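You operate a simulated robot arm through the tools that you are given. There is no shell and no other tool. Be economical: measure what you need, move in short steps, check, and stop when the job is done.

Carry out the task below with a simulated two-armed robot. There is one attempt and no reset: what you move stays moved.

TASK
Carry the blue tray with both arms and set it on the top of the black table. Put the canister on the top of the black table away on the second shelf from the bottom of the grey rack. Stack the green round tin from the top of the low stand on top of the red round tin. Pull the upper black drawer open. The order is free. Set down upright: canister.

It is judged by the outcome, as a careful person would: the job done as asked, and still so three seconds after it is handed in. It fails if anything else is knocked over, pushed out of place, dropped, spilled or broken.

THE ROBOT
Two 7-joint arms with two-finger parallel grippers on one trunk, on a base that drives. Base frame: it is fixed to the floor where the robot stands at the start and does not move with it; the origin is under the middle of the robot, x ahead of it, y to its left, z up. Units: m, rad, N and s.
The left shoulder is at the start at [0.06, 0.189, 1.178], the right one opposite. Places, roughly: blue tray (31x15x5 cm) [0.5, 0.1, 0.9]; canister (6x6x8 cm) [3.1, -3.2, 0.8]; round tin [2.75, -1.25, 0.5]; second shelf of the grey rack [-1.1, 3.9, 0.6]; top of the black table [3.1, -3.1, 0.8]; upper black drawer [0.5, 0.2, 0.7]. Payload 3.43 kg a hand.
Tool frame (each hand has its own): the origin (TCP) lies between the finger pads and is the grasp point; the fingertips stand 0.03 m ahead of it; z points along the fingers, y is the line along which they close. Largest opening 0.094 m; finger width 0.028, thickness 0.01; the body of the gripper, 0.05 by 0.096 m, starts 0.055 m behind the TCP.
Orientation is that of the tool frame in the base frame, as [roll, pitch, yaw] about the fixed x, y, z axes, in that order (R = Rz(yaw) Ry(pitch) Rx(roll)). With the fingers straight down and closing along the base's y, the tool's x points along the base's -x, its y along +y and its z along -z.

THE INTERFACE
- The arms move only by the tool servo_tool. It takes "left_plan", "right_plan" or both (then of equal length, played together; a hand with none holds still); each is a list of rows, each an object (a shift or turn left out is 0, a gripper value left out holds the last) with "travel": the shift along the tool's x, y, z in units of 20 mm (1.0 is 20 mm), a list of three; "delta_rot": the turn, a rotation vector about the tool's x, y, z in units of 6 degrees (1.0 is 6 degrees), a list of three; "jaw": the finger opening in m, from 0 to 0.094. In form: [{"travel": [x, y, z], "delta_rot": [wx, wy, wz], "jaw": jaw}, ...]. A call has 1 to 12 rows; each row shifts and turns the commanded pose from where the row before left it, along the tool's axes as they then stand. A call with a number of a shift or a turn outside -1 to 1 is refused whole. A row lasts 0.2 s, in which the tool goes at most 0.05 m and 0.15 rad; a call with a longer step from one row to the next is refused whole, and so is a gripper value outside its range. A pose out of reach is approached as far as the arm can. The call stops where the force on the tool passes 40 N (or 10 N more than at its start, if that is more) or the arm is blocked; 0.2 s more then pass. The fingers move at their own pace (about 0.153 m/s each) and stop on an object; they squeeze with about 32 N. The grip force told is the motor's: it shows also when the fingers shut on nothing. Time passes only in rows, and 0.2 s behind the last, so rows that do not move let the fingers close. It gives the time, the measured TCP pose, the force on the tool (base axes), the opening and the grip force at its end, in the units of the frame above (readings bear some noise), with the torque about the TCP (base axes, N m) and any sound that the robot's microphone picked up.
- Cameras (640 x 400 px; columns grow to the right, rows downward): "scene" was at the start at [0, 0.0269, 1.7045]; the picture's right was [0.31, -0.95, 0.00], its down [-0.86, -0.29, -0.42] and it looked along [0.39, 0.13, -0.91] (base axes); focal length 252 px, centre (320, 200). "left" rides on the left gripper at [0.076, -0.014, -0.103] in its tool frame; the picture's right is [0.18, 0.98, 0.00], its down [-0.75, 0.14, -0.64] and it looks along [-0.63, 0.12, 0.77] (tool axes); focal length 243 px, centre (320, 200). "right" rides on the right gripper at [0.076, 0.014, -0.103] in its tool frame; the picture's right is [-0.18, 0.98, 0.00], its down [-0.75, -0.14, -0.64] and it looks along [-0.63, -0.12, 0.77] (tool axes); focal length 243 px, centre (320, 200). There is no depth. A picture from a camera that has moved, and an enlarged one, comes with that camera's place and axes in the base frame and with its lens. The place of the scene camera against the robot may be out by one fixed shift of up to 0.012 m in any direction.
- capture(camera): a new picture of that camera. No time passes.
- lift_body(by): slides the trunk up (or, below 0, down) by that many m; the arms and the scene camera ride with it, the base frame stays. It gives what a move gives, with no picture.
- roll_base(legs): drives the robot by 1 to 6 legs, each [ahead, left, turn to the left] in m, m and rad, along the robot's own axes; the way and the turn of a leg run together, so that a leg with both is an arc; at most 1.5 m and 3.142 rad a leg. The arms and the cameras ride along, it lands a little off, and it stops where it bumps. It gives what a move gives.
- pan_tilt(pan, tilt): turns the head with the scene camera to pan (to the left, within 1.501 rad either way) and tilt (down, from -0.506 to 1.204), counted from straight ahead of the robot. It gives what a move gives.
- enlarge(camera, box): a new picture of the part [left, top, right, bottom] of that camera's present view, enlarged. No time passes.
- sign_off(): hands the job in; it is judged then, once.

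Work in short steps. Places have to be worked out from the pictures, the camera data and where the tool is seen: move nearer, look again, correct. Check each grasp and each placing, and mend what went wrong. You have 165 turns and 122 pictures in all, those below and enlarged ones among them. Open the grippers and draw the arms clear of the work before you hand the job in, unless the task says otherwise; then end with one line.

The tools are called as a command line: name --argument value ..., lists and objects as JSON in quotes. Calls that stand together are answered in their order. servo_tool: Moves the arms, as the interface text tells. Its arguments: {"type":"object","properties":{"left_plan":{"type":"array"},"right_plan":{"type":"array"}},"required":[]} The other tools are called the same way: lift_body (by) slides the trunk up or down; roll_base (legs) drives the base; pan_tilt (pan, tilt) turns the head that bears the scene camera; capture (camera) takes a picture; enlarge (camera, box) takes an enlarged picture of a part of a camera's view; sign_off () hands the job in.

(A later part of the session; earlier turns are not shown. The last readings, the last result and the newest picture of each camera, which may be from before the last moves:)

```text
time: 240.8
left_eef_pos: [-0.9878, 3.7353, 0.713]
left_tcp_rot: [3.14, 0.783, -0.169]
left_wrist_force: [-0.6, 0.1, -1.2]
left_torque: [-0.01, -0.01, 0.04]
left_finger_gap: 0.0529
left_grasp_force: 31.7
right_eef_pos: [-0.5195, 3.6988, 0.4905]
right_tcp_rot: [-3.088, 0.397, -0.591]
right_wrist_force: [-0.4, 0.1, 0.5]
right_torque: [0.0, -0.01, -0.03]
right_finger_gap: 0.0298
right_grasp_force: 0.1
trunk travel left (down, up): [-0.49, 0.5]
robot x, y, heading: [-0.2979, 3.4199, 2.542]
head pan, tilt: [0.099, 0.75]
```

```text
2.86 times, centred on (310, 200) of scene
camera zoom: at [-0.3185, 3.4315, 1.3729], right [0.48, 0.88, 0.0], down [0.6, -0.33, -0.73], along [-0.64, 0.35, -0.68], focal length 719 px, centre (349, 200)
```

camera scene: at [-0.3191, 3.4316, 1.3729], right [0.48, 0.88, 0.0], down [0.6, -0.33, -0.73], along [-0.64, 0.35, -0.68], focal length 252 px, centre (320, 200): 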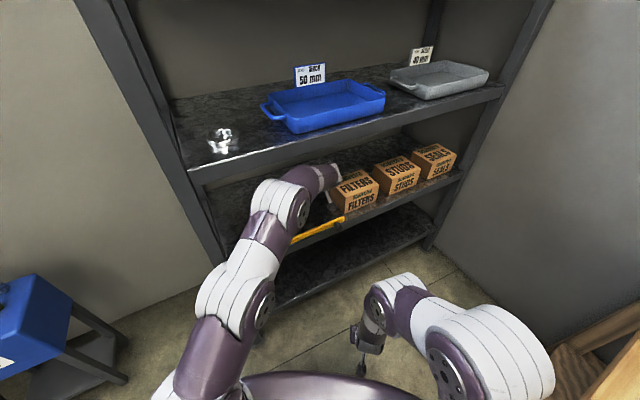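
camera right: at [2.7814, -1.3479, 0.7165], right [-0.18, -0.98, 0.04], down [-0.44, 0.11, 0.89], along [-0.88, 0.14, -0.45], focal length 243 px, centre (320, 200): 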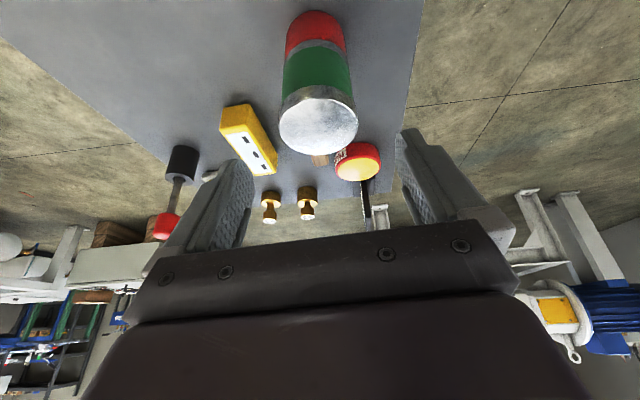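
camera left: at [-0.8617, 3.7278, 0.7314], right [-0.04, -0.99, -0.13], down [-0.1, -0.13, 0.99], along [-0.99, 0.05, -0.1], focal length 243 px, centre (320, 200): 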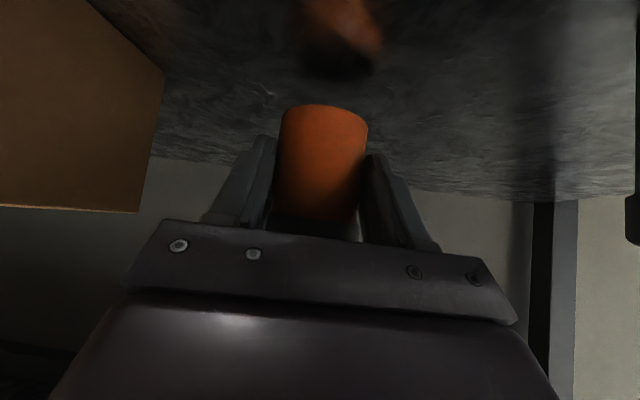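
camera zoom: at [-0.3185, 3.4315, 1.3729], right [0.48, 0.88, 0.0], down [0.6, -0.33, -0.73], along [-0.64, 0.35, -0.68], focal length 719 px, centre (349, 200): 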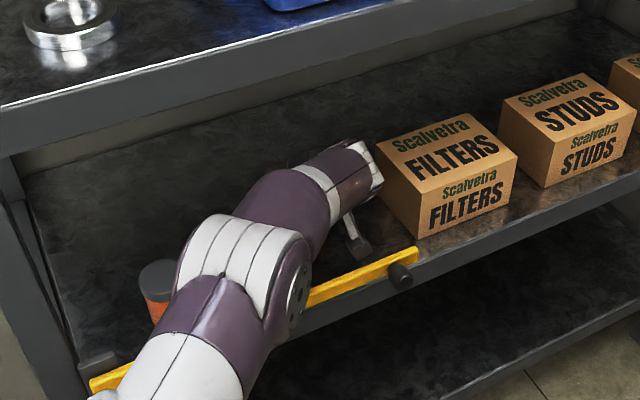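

The reflection shows about 1 cm left to the shelf. Creep down in 2 mm steps.

servo_tool --left_plan '[{"travel": [0.071, 0, 0.071]}, {"travel": [0.071, 0, 0.071]}, {"travel": [0.071, 0, 0.071]}, {"travel": [0.071, 0, 0.071]}, {}]'

capture --camera "left"

```text
time: 242.0
left_eef_pos: [-0.988, 3.7332, 0.7042]
left_tcp_rot: [3.141, 0.785, -0.17]
left_wrist_force: [0.4, -0.8, -1.0]
left_torque: [-0.02, -0.04, -0.02]
left_finger_gap: 0.0527
left_grasp_force: 31.5
right_eef_pos: [-0.5197, 3.6977, 0.4911]
right_tcp_rot: [-3.088, 0.394, -0.59]
right_wrist_force: [0.3, -0.2, -0.4]
right_torque: [0.01, 0.0, -0.01]
right_finger_gap: 0.0299
right_grasp_force: 0.1
trunk travel left (down, up): [-0.49, 0.5]
robot x, y, heading: [-0.3019, 3.4206, 2.542]
head pan, tilt: [0.099, 0.75]
```

```text
42 pictures are left
camera left: at [-0.862, 3.7272, 0.7234], right [-0.04, -0.99, -0.13], down [-0.1, -0.13, 0.99], along [-0.99, 0.05, -0.1], focal length 243 px, centre (320, 200)
```

left: 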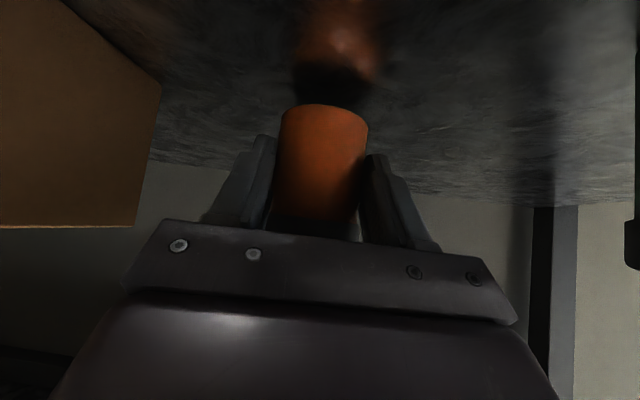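

Nearly down; continue in 2 mm steps until force appears.

servo_tool --left_plan '[{"travel": [0.071, 0, 0.071]}, {"travel": [0.071, 0, 0.071]}, {"travel": [0.071, 0, 0.071]}, {}]'

```text
time: 243.0
left_eef_pos: [-0.9886, 3.7324, 0.6981]
left_tcp_rot: [-3.141, 0.784, -0.169]
left_wrist_force: [-0.1, 0.4, -2.3]
left_torque: [-0.01, 0.0, 0.01]
left_finger_gap: 0.053
left_grasp_force: 31.9
right_eef_pos: [-0.5197, 3.6983, 0.4909]
right_tcp_rot: [-3.088, 0.396, -0.592]
right_wrist_force: [0.1, 0.1, -0.6]
right_torque: [0.02, 0.01, 0.03]
right_finger_gap: 0.0302
right_grasp_force: 0.0
trunk travel left (down, up): [-0.49, 0.5]
robot x, y, heading: [-0.3027, 3.4154, 2.542]
head pan, tilt: [0.099, 0.75]
```

servo_tool --left_plan '[{"travel": [0.071, 0, 0.071]}, {"travel": [0.071, 0, 0.071]}, {"travel": [0.071, 0, 0.071]}, {}]'

capture --camera "left"

```text
time: 244.0
left_eef_pos: [-0.9884, 3.7334, 0.6942]
left_tcp_rot: [-3.138, 0.788, -0.167]
left_wrist_force: [0.0, -1.4, 8.2]
left_torque: [0.04, 0.39, 0.05]
left_finger_gap: 0.0528
left_grasp_force: 32.6
right_eef_pos: [-0.5188, 3.6968, 0.4914]
right_tcp_rot: [-3.087, 0.399, -0.592]
right_wrist_force: [-0.1, 0.4, 0.3]
right_torque: [-0.01, -0.02, 0.01]
right_finger_gap: 0.0298
right_grasp_force: 0.0
trunk travel left (down, up): [-0.49, 0.5]
robot x, y, heading: [-0.2966, 3.42, 2.537]
head pan, tilt: [0.099, 0.75]
```

```text
41 pictures are left
camera left: at [-0.8624, 3.7268, 0.7127], right [-0.04, -0.99, -0.13], down [-0.1, -0.13, 0.99], along [-0.99, 0.05, -0.09], focal length 243 px, centre (320, 200)
```

left: 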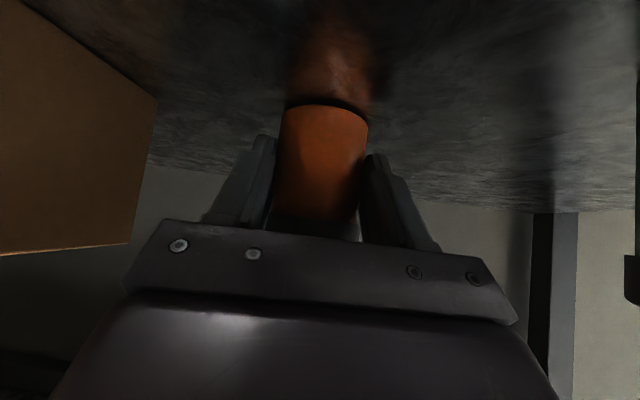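

Contact (8 N up). Open the jaws, then lift straight up as I came down.

servo_tool --left_plan '[{"jaw": 0.062}, {"jaw": 0.075}, {"jaw": 0.088}, {}, {"travel": [-0.177, 0, -0.177]}, {"travel": [-0.354, 0, -0.354]}, {"travel": [-0.53, 0, -0.53]}, {"travel": [-0.53, 0, -0.53]}, {"travel": [-0.53, 0, -0.53]}, {}]'

capture --camera "left"

```text
time: 246.2
left_eef_pos: [-0.9891, 3.7344, 0.7543]
left_tcp_rot: [3.141, 0.783, -0.169]
left_wrist_force: [0.0, 0.2, -0.2]
left_torque: [-0.02, 0.0, 0.01]
left_finger_gap: 0.088
left_grasp_force: 0.0
right_eef_pos: [-0.5192, 3.6985, 0.4897]
right_tcp_rot: [-3.088, 0.397, -0.59]
right_wrist_force: [-0.6, -0.4, 0.1]
right_torque: [0.01, -0.02, 0.02]
right_finger_gap: 0.0301
right_grasp_force: 0.0
trunk travel left (down, up): [-0.49, 0.5]
robot x, y, heading: [-0.298, 3.4159, 2.543]
head pan, tilt: [0.099, 0.75]
```

```text
40 pictures are left
camera left: at [-0.8627, 3.7271, 0.7725], right [-0.04, -0.99, -0.13], down [-0.1, -0.13, 0.99], along [-0.99, 0.05, -0.1], focal length 243 px, centre (320, 200)
```

left: 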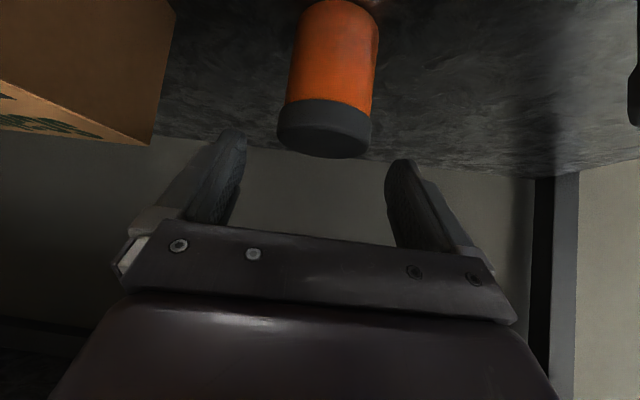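

Canister stands upright on the second shelf. Withdraw the same way: back/up along the tool axis, then out over the bar.

servo_tool --left_plan '[{"travel": [0, -0.1, -0.7]}, {"travel": [0, -0.1, -0.7]}, {"travel": [0, -0.1, -0.7]}, {"travel": [0, -0.1, -0.7]}, {"travel": [0.85, -0.25, -0.85]}, {"travel": [0.85, -0.25, -0.85]}, {"travel": [0.85, -0.25, -0.85]}, {"travel": [0.85, -0.25, -0.85]}, {"travel": [0.85, -0.25, -0.85]}, {"travel": [0.85, -0.25, -0.85]}, {"travel": [0.85, -0.25, -0.85]}, {"travel": [0.85, -0.25, -0.85]}]'

capture --camera "left"

capture --camera "scene"

```text
time: 248.8
left_eef_pos: [-0.7491, 3.742, 0.7918]
left_tcp_rot: [3.141, 0.783, -0.17]
left_wrist_force: [0.2, 0.5, -0.5]
left_torque: [-0.01, 0.01, -0.03]
left_finger_gap: 0.0881
left_grasp_force: 0.1
right_eef_pos: [-0.52, 3.6987, 0.4906]
right_tcp_rot: [-3.088, 0.398, -0.591]
right_wrist_force: [-0.2, 0.0, 0.6]
right_torque: [0.04, 0.02, 0.01]
right_finger_gap: 0.0301
right_grasp_force: 0.2
trunk travel left (down, up): [-0.49, 0.5]
robot x, y, heading: [-0.2993, 3.4201, 2.544]
head pan, tilt: [0.099, 0.75]
```

```text
39 pictures are left
camera left: at [-0.6236, 3.7356, 0.8106], right [-0.04, -0.99, -0.13], down [-0.1, -0.13, 0.99], along [-0.99, 0.05, -0.1], focal length 243 px, centre (320, 200)
```

left: 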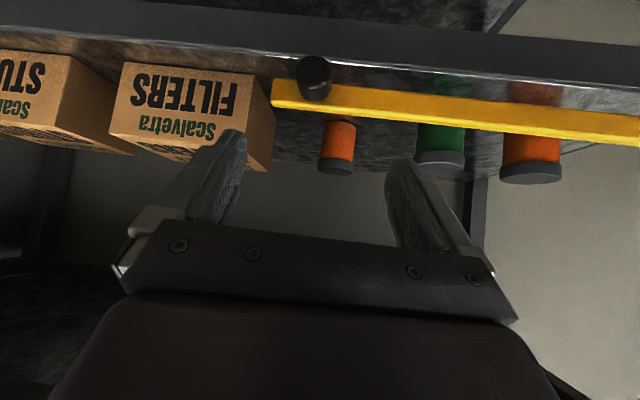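

```text
38 pictures are left
camera scene: at [-0.3179, 3.4314, 1.3729], right [0.48, 0.88, 0.0], down [0.6, -0.33, -0.73], along [-0.64, 0.35, -0.68], focal length 252 px, centre (320, 200)
```

scene: 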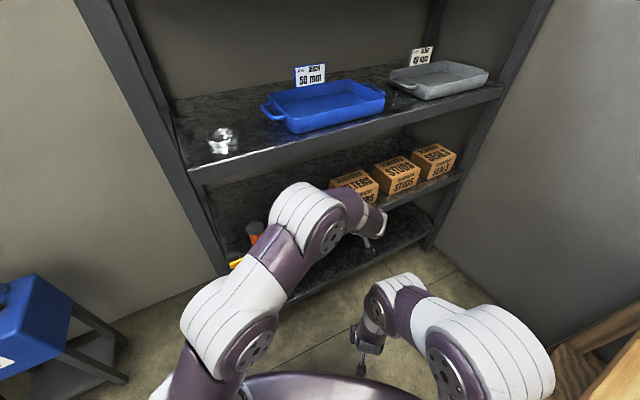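

Task piece done: the canister is upright between the box and the green canister. Now back away, raise the trunk, and straighten the left hand to point down.

roll_base --legs '[[-0.3, 0, 0]]'

lift_body --by 0.38

servo_tool --left_plan '[{"travel": [0, 0.9, 0], "delta_rot": [0, 0.94, 0], "jaw": 0.05}, {"travel": [0, 0.9, 0], "delta_rot": [0, 0.94, 0]}, {"travel": [0, 0.9, 0], "delta_rot": [0, 0.94, 0]}, {"travel": [0, 0.9, 0], "delta_rot": [0, 0.94, 0]}, {"travel": [0, 0.9, 0], "delta_rot": [0, 0.94, 0]}, {"travel": [0, 0.9, 0], "delta_rot": [0, 0.94, 0]}, {"travel": [0, 0.9, 0], "delta_rot": [0, 0.94, 0]}, {"travel": [0, 0.9, 0], "delta_rot": [0, 0.94, 0]}, {"travel": [0.7, 0.7, 0]}, {"travel": [0.7, 0.7, 0]}]'

pan_tilt --pan 0.9 --tilt 0.6

capture --camera "scene"

```text
time: 250.9
left_eef_pos: [-0.5028, 3.5719, 0.7906]
left_tcp_rot: [-3.14, 0.786, -0.165]
left_wrist_force: [-0.1, 0.2, 0.4]
left_torque: [0.01, -0.01, 0.0]
left_finger_gap: 0.0882
left_grasp_force: 0.0
right_eef_pos: [-0.272, 3.5284, 0.4909]
right_tcp_rot: [-3.088, 0.399, -0.593]
right_wrist_force: [0.0, 0.0, -0.1]
right_torque: [0.0, 0.02, 0.02]
right_finger_gap: 0.0301
right_grasp_force: 0.1
trunk travel left (down, up): [-0.49, 0.5]
robot x, y, heading: [-0.0555, 3.2485, 2.537]
head pan, tilt: [0.099, 0.75]
```

```text
time: 254.6
left_eef_pos: [-0.5038, 3.5724, 1.1725]
left_tcp_rot: [-3.142, 0.784, -0.17]
left_wrist_force: [-0.7, 0.0, 0.1]
left_torque: [0.0, -0.01, 0.02]
left_finger_gap: 0.088
left_grasp_force: 0.1
right_eef_pos: [-0.272, 3.5285, 0.8715]
right_tcp_rot: [-3.087, 0.396, -0.592]
right_wrist_force: [0.8, 0.5, 0.3]
right_torque: [-0.02, -0.01, -0.03]
right_finger_gap: 0.0301
right_grasp_force: 0.0
trunk travel left (down, up): [-0.87, 0.12]
robot x, y, heading: [-0.0491, 3.2509, 2.543]
head pan, tilt: [0.099, 0.75]
```

```text
time: 256.8
left_eef_pos: [-0.4829, 3.4108, 1.1456]
left_tcp_rot: [3.102, 0.194, -0.17]
left_wrist_force: [-0.1, 0.6, -0.5]
left_torque: [0.02, 0.0, 0.04]
left_finger_gap: 0.05
left_grasp_force: 0.1
left hand out of reach, approached as far as the arm can: row 6, 7, 8
right_eef_pos: [-0.2721, 3.5282, 0.8713]
right_tcp_rot: [-3.089, 0.397, -0.592]
right_wrist_force: [0.3, 0.5, 0.0]
right_torque: [0.01, -0.03, 0.01]
right_finger_gap: 0.0298
right_grasp_force: 0.0
trunk travel left (down, up): [-0.87, 0.12]
robot x, y, heading: [-0.0489, 3.2481, 2.545]
head pan, tilt: [0.099, 0.75]
```

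```text
time: 257.9
left_eef_pos: [-0.4839, 3.4108, 1.1468]
left_tcp_rot: [3.103, 0.194, -0.169]
left_wrist_force: [-0.6, 0.0, -0.9]
left_torque: [0.03, 0.01, -0.02]
left_finger_gap: 0.0499
left_grasp_force: 0.0
right_eef_pos: [-0.2719, 3.5279, 0.8701]
right_tcp_rot: [-3.087, 0.398, -0.592]
right_wrist_force: [0.1, -0.1, -0.4]
right_torque: [-0.03, 0.01, 0.0]
right_finger_gap: 0.0301
right_grasp_force: 0.0
trunk travel left (down, up): [-0.87, 0.12]
robot x, y, heading: [-0.0488, 3.248, 2.543]
head pan, tilt: [0.901, 0.6]
```

```text
37 pictures are left
camera scene: at [-0.0824, 3.1956, 1.7658], right [-0.29, 0.96, 0.0], down [0.54, 0.17, -0.82], along [-0.79, -0.24, -0.57], focal length 252 px, centre (320, 200)
```

scene: 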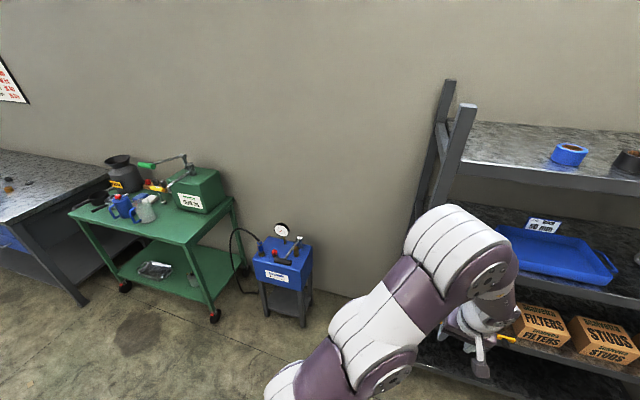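

Left hand is nearly vertical. Turn to face -y, shift to x≈-0.22, and go back down the lane.

lift_body --by 0.1

roll_base --legs '[[0, 0, 2.169], [0, -0.17, 0], [1.4, 0, 0]]'

pan_tilt --pan 0.0 --tilt 0.7

capture --camera "scene"

```text
time: 259.2
left_eef_pos: [-0.4825, 3.4115, 1.2467]
left_tcp_rot: [3.103, 0.192, -0.17]
left_wrist_force: [0.7, 0.0, 0.1]
left_torque: [-0.01, -0.01, -0.01]
left_finger_gap: 0.05
left_grasp_force: 0.1
right_eef_pos: [-0.272, 3.5283, 0.9714]
right_tcp_rot: [-3.087, 0.395, -0.59]
right_wrist_force: [0.6, 0.3, 0.0]
right_torque: [0.0, -0.02, -0.01]
right_finger_gap: 0.03
right_grasp_force: 0.1
trunk travel left (down, up): [-0.97, 0.02]
robot x, y, heading: [-0.0483, 3.2437, 2.539]
head pan, tilt: [0.901, 0.6]
```

```text
time: 272.2
left_eef_pos: [-0.0082, 1.4656, 1.2473]
left_tcp_rot: [3.103, 0.193, 2.075]
left_wrist_force: [0.4, -0.1, 0.1]
left_torque: [0.01, -0.01, 0.0]
left_finger_gap: 0.0497
left_grasp_force: 0.0
right_eef_pos: [-0.2313, 1.5586, 0.9719]
right_tcp_rot: [-3.087, 0.398, 1.654]
right_wrist_force: [0.6, 0.2, 0.7]
right_torque: [0.01, 0.0, 0.02]
right_finger_gap: 0.03
right_grasp_force: 0.1
trunk travel left (down, up): [-0.97, 0.02]
robot x, y, heading: [-0.154, 1.9072, -1.502]
head pan, tilt: [0.901, 0.6]
```

```text
time: 273.4
left_eef_pos: [-0.0087, 1.4656, 1.2464]
left_tcp_rot: [3.103, 0.194, 2.076]
left_wrist_force: [0.6, -0.6, 0.6]
left_torque: [0.02, 0.0, -0.02]
left_finger_gap: 0.0502
left_grasp_force: 0.1
right_eef_pos: [-0.2328, 1.5595, 0.9704]
right_tcp_rot: [-3.088, 0.397, 1.656]
right_wrist_force: [-0.1, 0.0, 0.4]
right_torque: [0.01, -0.02, 0.02]
right_finger_gap: 0.0298
right_grasp_force: 0.1
trunk travel left (down, up): [-0.97, 0.02]
robot x, y, heading: [-0.15, 1.905, -1.499]
head pan, tilt: [0.0, 0.7]
```

```text
36 pictures are left
camera scene: at [-0.1463, 1.8898, 1.8572], right [-1.0, -0.07, 0.0], down [-0.05, 0.64, -0.77], along [0.06, -0.76, -0.64], focal length 252 px, centre (320, 200)
```

scene: 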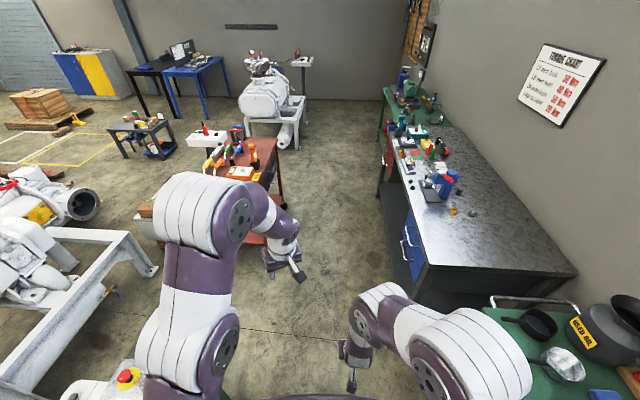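

Clear lane. Straighten heading, continue to y≈-0.7, and turn left to face +x.

roll_base --legs '[[0, 0, -0.07], [1.3, 0, 0], [1.25, 0, 0]]'

roll_base --legs '[[0, 0, 1.55]]'

capture --camera "scene"

```text
time: 286.3
left_eef_pos: [0.0006, -1.0757, 1.247]
left_tcp_rot: [3.104, 0.195, 2.035]
left_wrist_force: [-0.5, -0.1, -0.4]
left_torque: [-0.01, -0.01, 0.0]
left_finger_gap: 0.05
left_grasp_force: 0.0
right_eef_pos: [-0.2192, -0.9751, 0.9708]
right_tcp_rot: [-3.086, 0.398, 1.615]
right_wrist_force: [0.2, -0.4, -0.8]
right_torque: [0.04, 0.0, 0.01]
right_finger_gap: 0.03
right_grasp_force: 0.1
trunk travel left (down, up): [-0.97, 0.02]
robot x, y, heading: [-0.1213, -0.6314, -1.541]
head pan, tilt: [0.0, 0.7]
```

```text
time: 290.4
left_eef_pos: [0.3287, -0.5336, 1.2467]
left_tcp_rot: [3.102, 0.194, -2.739]
left_wrist_force: [-0.9, -0.9, 0.8]
left_torque: [0.0, 0.02, 0.01]
left_finger_gap: 0.0497
left_grasp_force: 0.0
right_eef_pos: [0.2143, -0.7468, 0.9705]
right_tcp_rot: [-3.088, 0.395, 3.121]
right_wrist_force: [0.3, 0.8, 0.7]
right_torque: [0.02, 0.0, -0.01]
right_finger_gap: 0.0298
right_grasp_force: 0.0
trunk travel left (down, up): [-0.97, 0.02]
robot x, y, heading: [-0.1261, -0.6286, -0.029]
head pan, tilt: [0.0, 0.7]
```

```text
35 pictures are left
camera scene: at [-0.0962, -0.6228, 1.8572], right [-0.03, -1.0, 0.0], down [-0.64, 0.02, -0.76], along [0.76, -0.02, -0.64], focal length 252 px, centre (320, 200)
```

scene: 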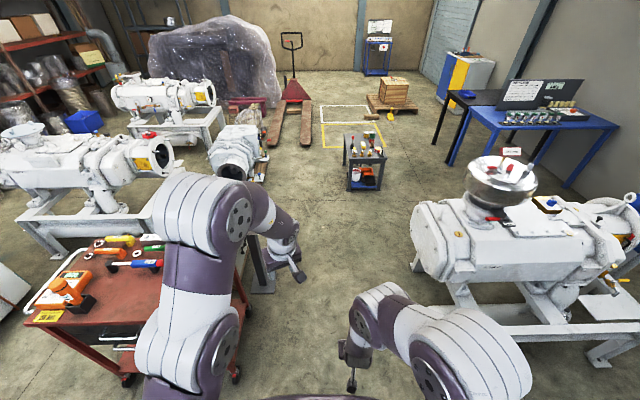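

Strafe left to stand before the drawers, then look down at the handles.

roll_base --legs '[[0, 0.62, 0.025]]'

pan_tilt --pan 0.35 --tilt 1.15

capture --camera "scene"

capture --camera "right"

```text
time: 293.9
left_eef_pos: [0.3372, 0.102, 1.2464]
left_tcp_rot: [3.102, 0.194, -2.72]
left_wrist_force: [-0.2, 0.5, 0.3]
left_torque: [-0.01, -0.01, -0.01]
left_finger_gap: 0.0501
left_grasp_force: 0.1
right_eef_pos: [0.2268, -0.1117, 0.9705]
right_tcp_rot: [-3.088, 0.396, -3.139]
right_wrist_force: [-0.2, 0.0, -0.1]
right_torque: [-0.01, 0.01, -0.01]
right_finger_gap: 0.03
right_grasp_force: 0.1
trunk travel left (down, up): [-0.97, 0.02]
robot x, y, heading: [-0.1102, -0.0064, -0.007]
head pan, tilt: [0.0, 0.7]
```

```text
time: 294.8
left_eef_pos: [0.3381, 0.1037, 1.2478]
left_tcp_rot: [3.103, 0.195, -2.717]
left_wrist_force: [0.3, 0.3, 0.0]
left_torque: [0.0, 0.0, 0.02]
left_finger_gap: 0.0499
left_grasp_force: 0.0
right_eef_pos: [0.2292, -0.112, 0.9715]
right_tcp_rot: [-3.087, 0.396, -3.14]
right_wrist_force: [0.5, -0.1, -0.1]
right_torque: [0.01, -0.08, 0.0]
right_finger_gap: 0.0299
right_grasp_force: 0.1
trunk travel left (down, up): [-0.97, 0.02]
robot x, y, heading: [-0.1126, -0.0071, -0.008]
head pan, tilt: [0.351, 1.15]
```

```text
34 pictures are left
camera scene: at [-0.1135, 0.0262, 1.8241], right [0.34, -0.94, 0.0], down [-0.86, -0.31, -0.41], along [0.39, 0.14, -0.91], focal length 252 px, centre (320, 200)
```

scene: 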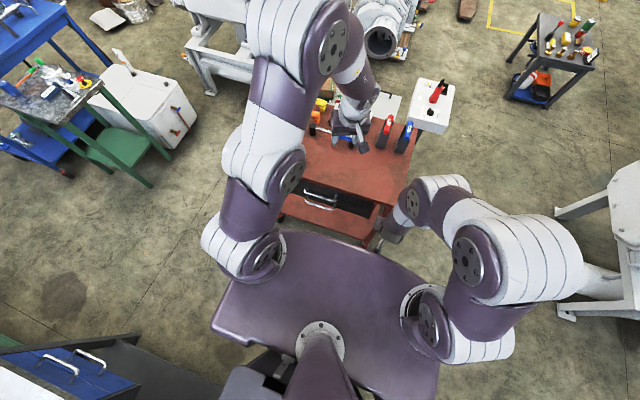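

```text
33 pictures are left
camera right: at [0.1191, -0.0921, 1.0343], right [0.19, 0.98, 0.02], down [0.44, -0.1, 0.89], along [0.88, -0.16, -0.46], focal length 243 px, centre (320, 200)
```

right: 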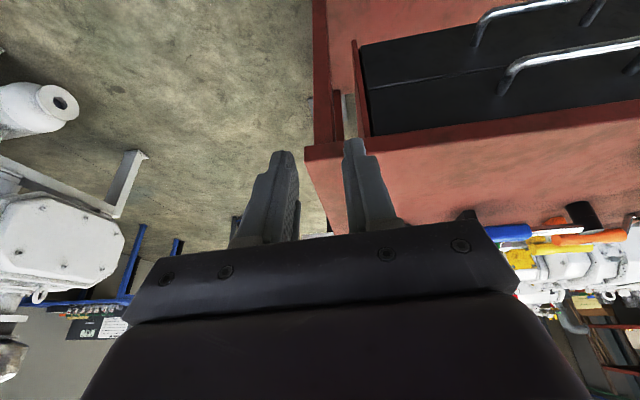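

The right camera sees both handles: the upper one's bar near (0.34–0.365, 0.11–0.28, ≈0.77). I set the left hand vertical and turn it so its fingers close along x.

servo_tool --left_plan '[{"delta_rot": [0.19, 0.93, 0]}, {"delta_rot": [0.19, 0.93, 0]}, {"delta_rot": [0, 0, -1]}, {"delta_rot": [0, 0, -1]}, {"delta_rot": [0, 0, -1]}, {"delta_rot": [0, 0, -1]}, {"delta_rot": [0, 0, -1]}, {"delta_rot": [0, 0, -1]}, {"delta_rot": [0, 0, -1]}, {"delta_rot": [0, 0, -1]}, {"delta_rot": [0, 0, -1]}, {"delta_rot": [0, 0, -1]}]'

servo_tool --left_plan '[{"delta_rot": [0, 0, -1]}, {}]'

capture --camera "left"

```text
time: 297.4
left_eef_pos: [0.3258, 0.1074, 1.229]
left_tcp_rot: [-3.029, 0.098, -1.661]
left_wrist_force: [-0.1, -0.1, 0.2]
left_torque: [0.01, -0.02, 0.03]
left_finger_gap: 0.0501
left_grasp_force: 0.0
left hand out of reach, approached as far as the arm can: row 1, 2
right_eef_pos: [0.2269, -0.111, 0.9703]
right_tcp_rot: [-3.087, 0.397, -3.141]
right_wrist_force: [0.2, -0.7, 0.8]
right_torque: [-0.02, -0.01, -0.01]
right_finger_gap: 0.0298
right_grasp_force: 0.1
trunk travel left (down, up): [-0.97, 0.02]
robot x, y, heading: [-0.1103, -0.0048, -0.005]
head pan, tilt: [0.351, 1.15]
```

```text
time: 298.0
left_eef_pos: [0.3249, 0.1079, 1.2294]
left_tcp_rot: [-3.017, 0.087, -1.557]
left_wrist_force: [-0.1, -0.1, -0.2]
left_torque: [0.02, 0.0, 0.04]
left_finger_gap: 0.05
left_grasp_force: 0.0
right_eef_pos: [0.2281, -0.1115, 0.9712]
right_tcp_rot: [-3.089, 0.396, -3.142]
right_wrist_force: [0.4, -0.6, -0.3]
right_torque: [0.01, -0.02, 0.0]
right_finger_gap: 0.0301
right_grasp_force: 0.1
trunk travel left (down, up): [-0.97, 0.02]
robot x, y, heading: [-0.1123, -0.0021, -0.005]
head pan, tilt: [0.351, 1.15]
```

```text
32 pictures are left
camera left: at [0.3271, 0.0227, 1.3252], right [-0.97, -0.19, -0.14], down [-0.23, 0.69, 0.68], along [-0.03, 0.7, -0.72], focal length 243 px, centre (320, 200)
```

left: 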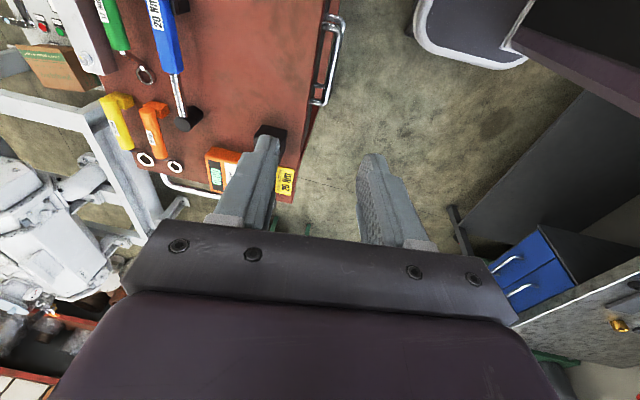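

Best approach is horizontal: tool pointing forward with fingers closing vertically on the bar (≈(0.350, 0.18, 0.77)), clear of the bench edge. Back the base a little, move the hand forward and rotate the tool 78° up about its x axis while still high.

roll_base --legs '[[-0.13, 0, 0]]'

servo_tool --left_plan '[{"travel": [-0.4, -1, 0]}, {"travel": [-0.4, -1, 0]}, {"travel": [-0.4, -1, 0]}, {"travel": [-0.4, -1, 0]}, {"travel": [-0.4, -1, 0]}, {"travel": [-0.4, -1, 0]}, {"delta_rot": [1, 0, 0]}, {"delta_rot": [1, 0, 0]}, {"delta_rot": [1, 0, 0]}, {"delta_rot": [1, 0, 0]}, {"delta_rot": [1, 0, 0]}, {"delta_rot": [1, 0, 0]}]'

servo_tool --left_plan '[{"delta_rot": [1, 0, 0]}, {"delta_rot": [1, 0, 0]}, {"delta_rot": [1, 0, 0]}, {"delta_rot": [1, 0, 0]}, {"delta_rot": [1, 0, 0]}, {"delta_rot": [1, 0, 0]}, {}]'

capture --camera "scene"

```text
time: 299.3
left_eef_pos: [0.1964, 0.1075, 1.229]
left_tcp_rot: [-3.019, 0.086, -1.562]
left_wrist_force: [0.3, -0.1, -0.1]
left_torque: [0.0, 0.02, 0.01]
left_finger_gap: 0.0499
left_grasp_force: 0.0
right_eef_pos: [0.0992, -0.1123, 0.9709]
right_tcp_rot: [-3.087, 0.396, 3.14]
right_wrist_force: [0.2, 0.0, 1.0]
right_torque: [0.04, 0.02, -0.02]
right_finger_gap: 0.0302
right_grasp_force: 0.0
trunk travel left (down, up): [-0.97, 0.02]
robot x, y, heading: [-0.2428, 0.0025, -0.014]
head pan, tilt: [0.351, 1.15]
```

```text
time: 301.9
left_eef_pos: [0.2306, 0.1418, 1.2027]
left_tcp_rot: [-2.387, 0.087, -1.562]
left_wrist_force: [-0.7, -0.3, -0.1]
left_torque: [0.0, 0.0, 0.01]
left_finger_gap: 0.0503
left_grasp_force: 0.0
left hand out of reach, approached as far as the arm can: row 1, 2, 3, 4, 5, 6
right_eef_pos: [0.0972, -0.1113, 0.9707]
right_tcp_rot: [-3.087, 0.397, 3.138]
right_wrist_force: [-1.0, 0.4, 0.1]
right_torque: [0.01, 0.02, -0.01]
right_finger_gap: 0.0301
right_grasp_force: 0.0
trunk travel left (down, up): [-0.97, 0.02]
robot x, y, heading: [-0.2427, 0.0008, -0.015]
head pan, tilt: [0.351, 1.15]
```

```text
time: 303.5
left_eef_pos: [0.2312, 0.1431, 1.2025]
left_tcp_rot: [-1.76, 0.087, -1.561]
left_wrist_force: [-0.5, -0.6, 0.0]
left_torque: [-0.02, -0.02, 0.02]
left_finger_gap: 0.05
left_grasp_force: 0.1
right_eef_pos: [0.0979, -0.113, 0.9698]
right_tcp_rot: [-3.086, 0.396, 3.139]
right_wrist_force: [-0.7, 0.5, 0.2]
right_torque: [0.03, 0.02, 0.01]
right_finger_gap: 0.03
right_grasp_force: 0.1
trunk travel left (down, up): [-0.97, 0.02]
robot x, y, heading: [-0.2429, -0.0029, -0.009]
head pan, tilt: [0.351, 1.15]
```

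```text
31 pictures are left
camera scene: at [-0.2436, 0.0272, 1.8241], right [0.33, -0.94, 0.0], down [-0.86, -0.3, -0.41], along [0.39, 0.14, -0.91], focal length 252 px, centre (320, 200)
```

scene: 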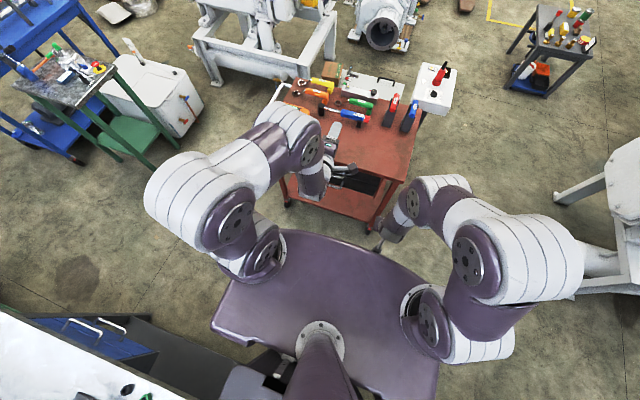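

The tool now points forward, 11° down. Level its roll (5°), and lower the trunk 0.40 in front of the drawers.

servo_tool --left_plan '[{"delta_rot": [0, 0, -0.85]}, {}]'

lift_body --by -0.4

capture --camera "left"

capture --camera "scene"

```text
time: 304.1
left_eef_pos: [0.2295, 0.1434, 1.2012]
left_tcp_rot: [-1.761, 0.0, -1.545]
left_wrist_force: [0.9, -0.2, -0.5]
left_torque: [-0.05, -0.02, 0.0]
left_finger_gap: 0.0499
left_grasp_force: 0.1
right_eef_pos: [0.0985, -0.1123, 0.9711]
right_tcp_rot: [-3.088, 0.396, 3.14]
right_wrist_force: [-0.1, 0.4, 1.4]
right_torque: [0.0, -0.01, -0.02]
right_finger_gap: 0.0302
right_grasp_force: 0.1
trunk travel left (down, up): [-0.97, 0.02]
robot x, y, heading: [-0.2429, -0.0001, -0.012]
head pan, tilt: [0.351, 1.15]
```

```text
time: 307.9
left_eef_pos: [0.2299, 0.1422, 0.8029]
left_tcp_rot: [-1.762, 0.0, -1.544]
left_wrist_force: [-0.1, 0.8, 0.5]
left_torque: [0.01, -0.02, 0.01]
left_finger_gap: 0.05
left_grasp_force: 0.1
right_eef_pos: [0.097, -0.1114, 0.5698]
right_tcp_rot: [-3.089, 0.396, 3.138]
right_wrist_force: [0.6, 0.5, 0.1]
right_torque: [0.01, 0.04, 0.01]
right_finger_gap: 0.0301
right_grasp_force: 0.0
trunk travel left (down, up): [-0.57, 0.42]
robot x, y, heading: [-0.2389, -0.0009, -0.011]
head pan, tilt: [0.351, 1.15]
```

```text
30 pictures are left
camera left: at [0.1338, 0.064, 0.8354], right [-0.18, -0.19, -0.97], down [-0.68, 0.74, -0.02], along [0.71, 0.65, -0.26], focal length 243 px, centre (320, 200)
```

left: 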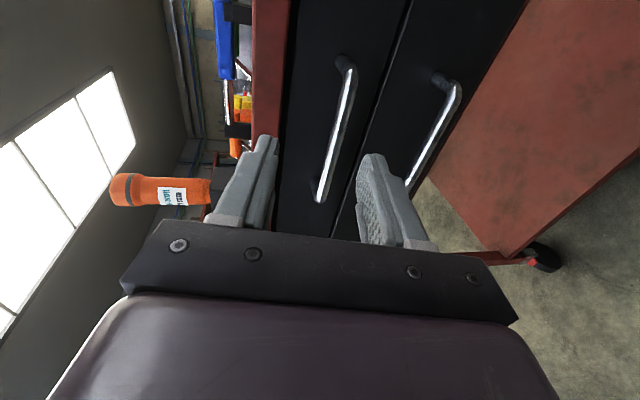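

```text
29 pictures are left
camera scene: at [-0.2433, 0.0271, 1.4241], right [0.33, -0.94, 0.0], down [-0.86, -0.3, -0.41], along [0.39, 0.14, -0.91], focal length 252 px, centre (320, 200)
```

scene: 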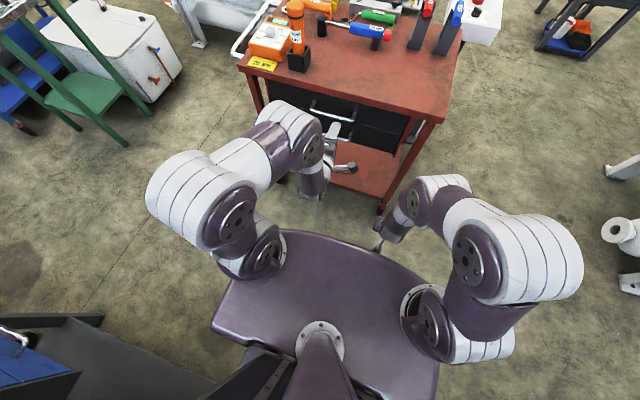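

Clear view: upper handle bar at x≈0.35, y 0.11–0.26, z≈0.76. Align to y 0.18 and approach; check before straddling.

servo_tool --left_plan '[{"travel": [-0.93, 0.52, 0.88]}, {"travel": [-0.93, 0.52, 0.88]}, {"travel": [0, 0, 0.8]}, {"travel": [0, 0, 0.8]}, {}]'

capture --camera "left"

```text
time: 309.1
left_eef_pos: [0.2911, 0.1793, 0.7697]
left_tcp_rot: [-1.759, 0.0, -1.544]
left_wrist_force: [1.4, -0.2, 0.2]
left_torque: [-0.01, 0.03, -0.03]
left_finger_gap: 0.0499
left_grasp_force: 0.0
right_eef_pos: [0.0992, -0.1116, 0.5704]
right_tcp_rot: [-3.087, 0.397, 3.139]
right_wrist_force: [-0.3, -0.3, 0.0]
right_torque: [0.01, -0.01, -0.06]
right_finger_gap: 0.0299
right_grasp_force: 0.0
trunk travel left (down, up): [-0.57, 0.42]
robot x, y, heading: [-0.2424, -0.0023, -0.012]
head pan, tilt: [0.351, 1.15]
```

```text
28 pictures are left
camera left: at [0.194, 0.1015, 0.8035], right [-0.18, -0.19, -0.97], down [-0.68, 0.74, -0.02], along [0.71, 0.65, -0.26], focal length 243 px, centre (320, 200)
```

left: 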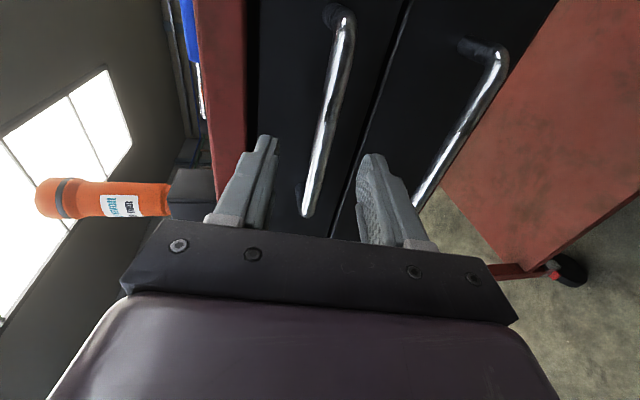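

Bar is centred between the fingers. Advance 52 mm and close on it.

servo_tool --left_plan '[{"travel": [0, 0.05, 0.65]}, {"travel": [0, 0.05, 0.65]}, {"travel": [0, 0, 0.65]}, {"travel": [0, 0, 0.65]}, {"jaw": 0.0}, {}, {}]'

capture --camera "left"

```text
time: 310.7
left_eef_pos: [0.3406, 0.1844, 0.7571]
left_tcp_rot: [-1.761, 0.002, -1.546]
left_wrist_force: [-0.7, 1.6, 6.1]
left_torque: [0.72, -0.05, -0.29]
left_finger_gap: 0.014
left_grasp_force: 45.0
right_eef_pos: [0.0974, -0.1123, 0.5716]
right_tcp_rot: [-3.087, 0.398, 3.14]
right_wrist_force: [-0.5, -0.4, -0.6]
right_torque: [0.01, 0.01, 0.03]
right_finger_gap: 0.03
right_grasp_force: 0.0
trunk travel left (down, up): [-0.57, 0.42]
robot x, y, heading: [-0.2447, -0.0015, -0.015]
head pan, tilt: [0.351, 1.15]
```

```text
27 pictures are left
camera left: at [0.2452, 0.1045, 0.7905], right [-0.18, -0.19, -0.97], down [-0.68, 0.74, -0.02], along [0.71, 0.65, -0.26], focal length 243 px, centre (320, 200)
```

left: 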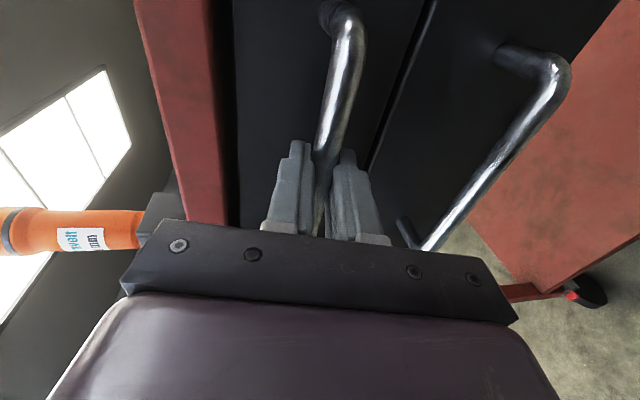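

Bar gripped (14 mm). Pull straight back, 6 cm first.

servo_tool --left_plan '[{"travel": [-0.01, 0.07, -0.37]}, {"travel": [-0.02, 0.143, -0.74]}, {"travel": [-0.02, 0.143, -0.74]}, {"travel": [-0.02, 0.143, -0.74]}, {"travel": [-0.02, 0.143, -0.74]}, {}]'

capture --camera "left"

```text
time: 312.1
left_eef_pos: [0.2729, 0.1831, 0.757]
left_tcp_rot: [-1.757, 0.0, -1.545]
left_wrist_force: [-0.9, 3.8, 17.1]
left_torque: [0.62, -0.2, 0.51]
left_finger_gap: 0.0138
left_grasp_force: 45.1
right_eef_pos: [0.0971, -0.1127, 0.5704]
right_tcp_rot: [-3.088, 0.397, 3.14]
right_wrist_force: [-0.2, 0.4, -0.1]
right_torque: [0.0, 0.0, 0.03]
right_finger_gap: 0.0299
right_grasp_force: 0.0
trunk travel left (down, up): [-0.57, 0.42]
robot x, y, heading: [-0.2454, -0.004, -0.013]
head pan, tilt: [0.351, 1.15]
```

```text
26 pictures are left
camera left: at [0.1763, 0.1047, 0.7904], right [-0.18, -0.19, -0.97], down [-0.68, 0.74, -0.02], along [0.71, 0.65, -0.26], focal length 243 px, centre (320, 200)
```

left: 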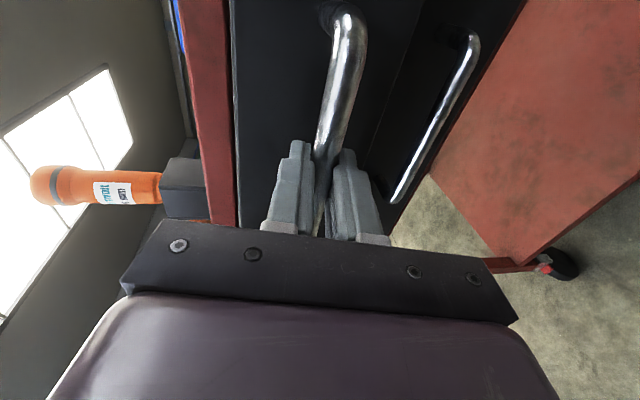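

The upper drawer slides out alone. Keep pulling another ~9 cm.

servo_tool --left_plan '[{"travel": [-0.02, 0.08, -0.74]}, {"travel": [-0.02, 0.12, -0.74]}, {"travel": [-0.02, 0.143, -0.74]}, {"travel": [-0.02, 0.143, -0.74]}, {"travel": [-0.02, 0.143, -0.74]}, {"travel": [-0.02, 0.143, -0.74]}, {}]'

capture --camera "scene"

```text
time: 313.7
left_eef_pos: [0.1816, 0.1831, 0.7575]
left_tcp_rot: [-1.762, 0.0, -1.544]
left_wrist_force: [-2.1, 8.9, 7.6]
left_torque: [0.94, -0.08, 0.76]
left_finger_gap: 0.0135
left_grasp_force: 44.7
right_eef_pos: [0.0989, -0.1107, 0.5704]
right_tcp_rot: [-3.085, 0.4, 3.139]
right_wrist_force: [0.2, 1.2, -0.2]
right_torque: [-0.02, 0.0, -0.02]
right_finger_gap: 0.0303
right_grasp_force: 0.2
trunk travel left (down, up): [-0.57, 0.42]
robot x, y, heading: [-0.2441, -0.0021, -0.014]
head pan, tilt: [0.351, 1.15]
```

```text
25 pictures are left
camera scene: at [-0.2441, 0.0279, 1.424], right [0.33, -0.94, 0.0], down [-0.86, -0.3, -0.41], along [0.39, 0.14, -0.91], focal length 252 px, centre (320, 200)
```

scene: 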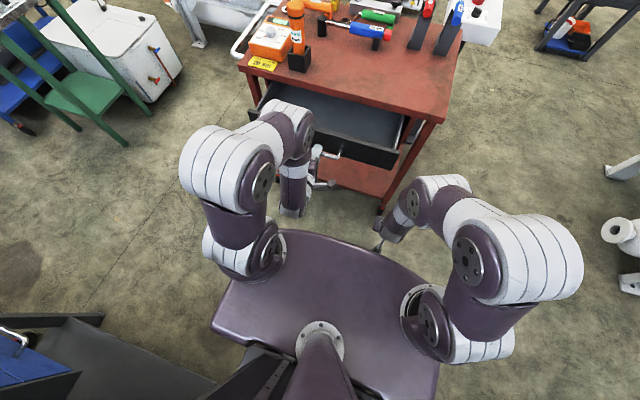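

Drawer is ~16 cm open. Pull a further ~7 cm with the arm (no base motion—bench behind).

servo_tool --left_plan '[{"travel": [-0.02, 0.12, -0.74]}, {"travel": [-0.02, 0.143, -0.74]}, {"travel": [-0.02, 0.143, -0.74]}, {"travel": [-0.02, 0.143, -0.74]}, {"travel": [-0.02, 0.143, -0.74]}, {}]'

capture --camera "scene"

```text
time: 314.5
left_eef_pos: [0.1498, 0.1839, 0.7575]
left_tcp_rot: [-1.76, -0.001, -1.543]
left_wrist_force: [1.6, 3.5, -16.2]
left_torque: [0.82, 0.07, -0.49]
left_finger_gap: 0.0137
left_grasp_force: 45.3
right_eef_pos: [0.0974, -0.1116, 0.57]
right_tcp_rot: [-3.086, 0.395, 3.141]
right_wrist_force: [0.0, -1.4, 0.2]
right_torque: [-0.02, 0.0, 0.0]
right_finger_gap: 0.0303
right_grasp_force: 0.0
trunk travel left (down, up): [-0.57, 0.42]
robot x, y, heading: [-0.2434, -0.0002, -0.014]
head pan, tilt: [0.351, 1.15]
stopped in row 4 (left hand): the force on the tool passed its limit at 56 N (the readings are from after the stop); the commanded pose is now the measured one
```

```text
24 pictures are left
camera scene: at [-0.2416, 0.0281, 1.4238], right [0.33, -0.94, 0.0], down [-0.86, -0.3, -0.41], along [0.38, 0.14, -0.91], focal length 252 px, centre (320, 200)
```

scene: 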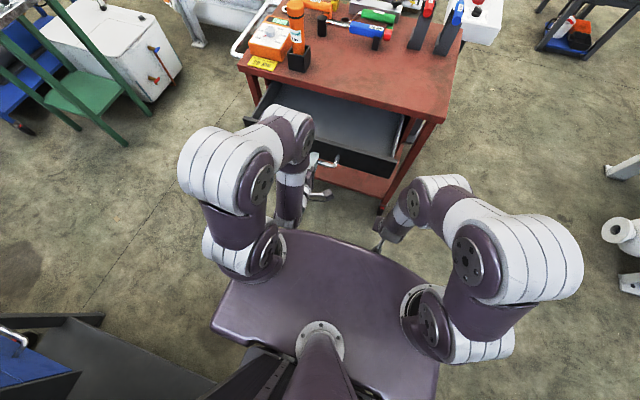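

It hit the end stop at ~19 cm — fully open. Release and draw the hand back off the bar.

servo_tool --left_plan '[{"jaw": 0.045}, {}, {"travel": [0, 0.05, -0.5]}, {"travel": [0, 0.1, -0.75]}, {"travel": [0, 0.1, -0.75]}, {"travel": [0, 0.1, -0.75]}, {"travel": [0, 0.1, -0.75]}, {}]'

capture --camera "left"

```text
time: 315.8
left_eef_pos: [0.1506, 0.1815, 0.7832]
left_tcp_rot: [-1.609, -0.022, -1.536]
left_wrist_force: [2.5, 7.9, -36.5]
left_torque: [0.78, 0.27, 0.59]
left_finger_gap: 0.0656
left_grasp_force: 17.6
right_eef_pos: [0.0993, -0.1112, 0.5693]
right_tcp_rot: [-3.084, 0.395, -3.141]
right_wrist_force: [0.7, -0.8, -0.1]
right_torque: [0.0, 0.02, 0.02]
right_finger_gap: 0.03
right_grasp_force: 0.0
trunk travel left (down, up): [-0.57, 0.42]
robot x, y, heading: [-0.2473, -0.0015, -0.011]
head pan, tilt: [0.351, 1.15]
stopped in row 6 (left hand): the force on the tool passed its limit at 43 N (the readings are from after the stop); the commanded pose is now the measured one
```

```text
23 pictures are left
camera left: at [0.052, 0.1026, 0.8017], right [-0.03, -0.21, -0.98], down [-0.67, 0.73, -0.13], along [0.74, 0.65, -0.16], focal length 243 px, centre (320, 200)
```

left: 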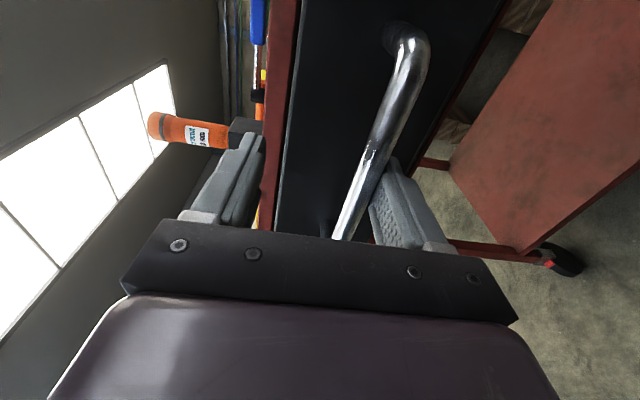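

The arm is at its inner limit and the hand rose, with the lower finger pressing up under the bar. Lower the hand ~22 mm to re-centre on the bar.

servo_tool --left_plan '[{"travel": [0, 0.4, 0]}, {"travel": [0, 0.4, 0]}, {"travel": [0, 0.2, 0]}, {}]'

capture --camera "left"

```text
time: 316.8
left_eef_pos: [0.1481, 0.1794, 0.7654]
left_tcp_rot: [-1.601, -0.022, -1.54]
left_wrist_force: [0.1, 0.5, -1.0]
left_torque: [-0.03, -0.01, 0.0]
left_finger_gap: 0.0451
left_grasp_force: 0.1
right_eef_pos: [0.0971, -0.1118, 0.5709]
right_tcp_rot: [-3.088, 0.397, 3.141]
right_wrist_force: [-0.7, 0.2, 0.2]
right_torque: [0.0, 0.03, 0.02]
right_finger_gap: 0.03
right_grasp_force: 0.1
trunk travel left (down, up): [-0.57, 0.42]
robot x, y, heading: [-0.2424, -0.0007, -0.015]
head pan, tilt: [0.351, 1.15]
```

```text
22 pictures are left
camera left: at [0.0487, 0.1008, 0.7839], right [-0.02, -0.21, -0.98], down [-0.67, 0.73, -0.14], along [0.74, 0.65, -0.15], focal length 243 px, centre (320, 200)
```

left: 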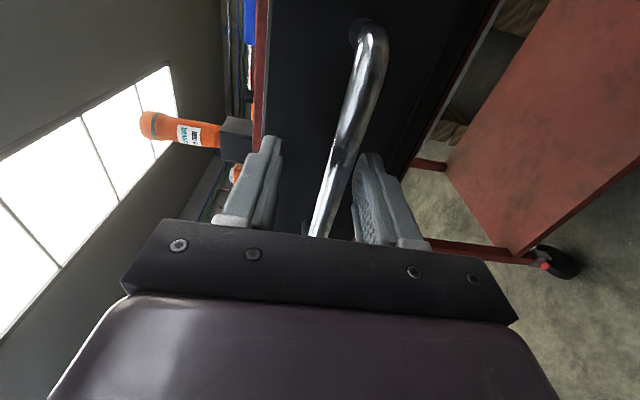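

Free again. Back the base 5.5 cm to draw the fingers off the bar.

roll_base --legs '[[-0.055, 0, 0]]'

capture --camera "left"

```text
time: 317.8
left_eef_pos: [0.0923, 0.1811, 0.7651]
left_tcp_rot: [-1.598, -0.022, -1.54]
left_wrist_force: [0.3, -0.3, -0.2]
left_torque: [-0.01, -0.01, 0.02]
left_finger_gap: 0.045
left_grasp_force: 0.1
right_eef_pos: [0.0418, -0.1103, 0.5719]
right_tcp_rot: [-3.087, 0.397, 3.141]
right_wrist_force: [0.5, 0.5, -0.5]
right_torque: [-0.04, 0.02, 0.01]
right_finger_gap: 0.0298
right_grasp_force: 0.2
trunk travel left (down, up): [-0.57, 0.42]
robot x, y, heading: [-0.2958, 0.0024, -0.008]
head pan, tilt: [0.351, 1.15]
```

```text
21 pictures are left
camera left: at [-0.0078, 0.1019, 0.7842], right [-0.02, -0.21, -0.98], down [-0.67, 0.73, -0.14], along [0.74, 0.65, -0.15], focal length 243 px, centre (320, 200)
```

left: 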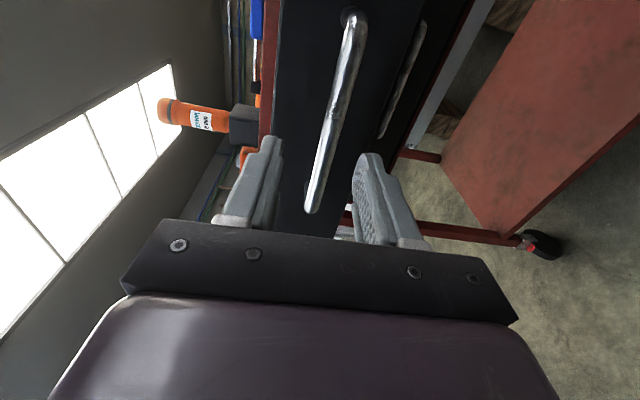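

The fingers are clear of the handle. Raise the trunk so the hand lifts away, and verify.

lift_body --by 0.35

capture --camera "scene"

```text
time: 321.2
left_eef_pos: [0.0935, 0.181, 1.1145]
left_tcp_rot: [-1.601, -0.022, -1.539]
left_wrist_force: [1.1, 0.6, 0.2]
left_torque: [0.0, 0.01, 0.03]
left_finger_gap: 0.0449
left_grasp_force: 0.2
right_eef_pos: [0.0442, -0.1091, 0.9206]
right_tcp_rot: [-3.088, 0.397, 3.142]
right_wrist_force: [-0.4, -0.2, -1.2]
right_torque: [-0.01, 0.04, 0.01]
right_finger_gap: 0.0297
right_grasp_force: 0.1
trunk travel left (down, up): [-0.92, 0.07]
robot x, y, heading: [-0.2937, 0.0, -0.008]
head pan, tilt: [0.351, 1.15]
```

```text
20 pictures are left
camera scene: at [-0.2984, 0.0278, 1.774], right [0.33, -0.94, 0.0], down [-0.86, -0.3, -0.41], along [0.38, 0.14, -0.91], focal length 252 px, centre (320, 200)
```

scene: 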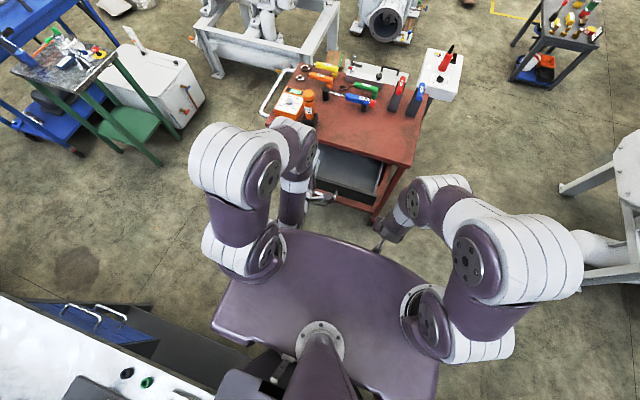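

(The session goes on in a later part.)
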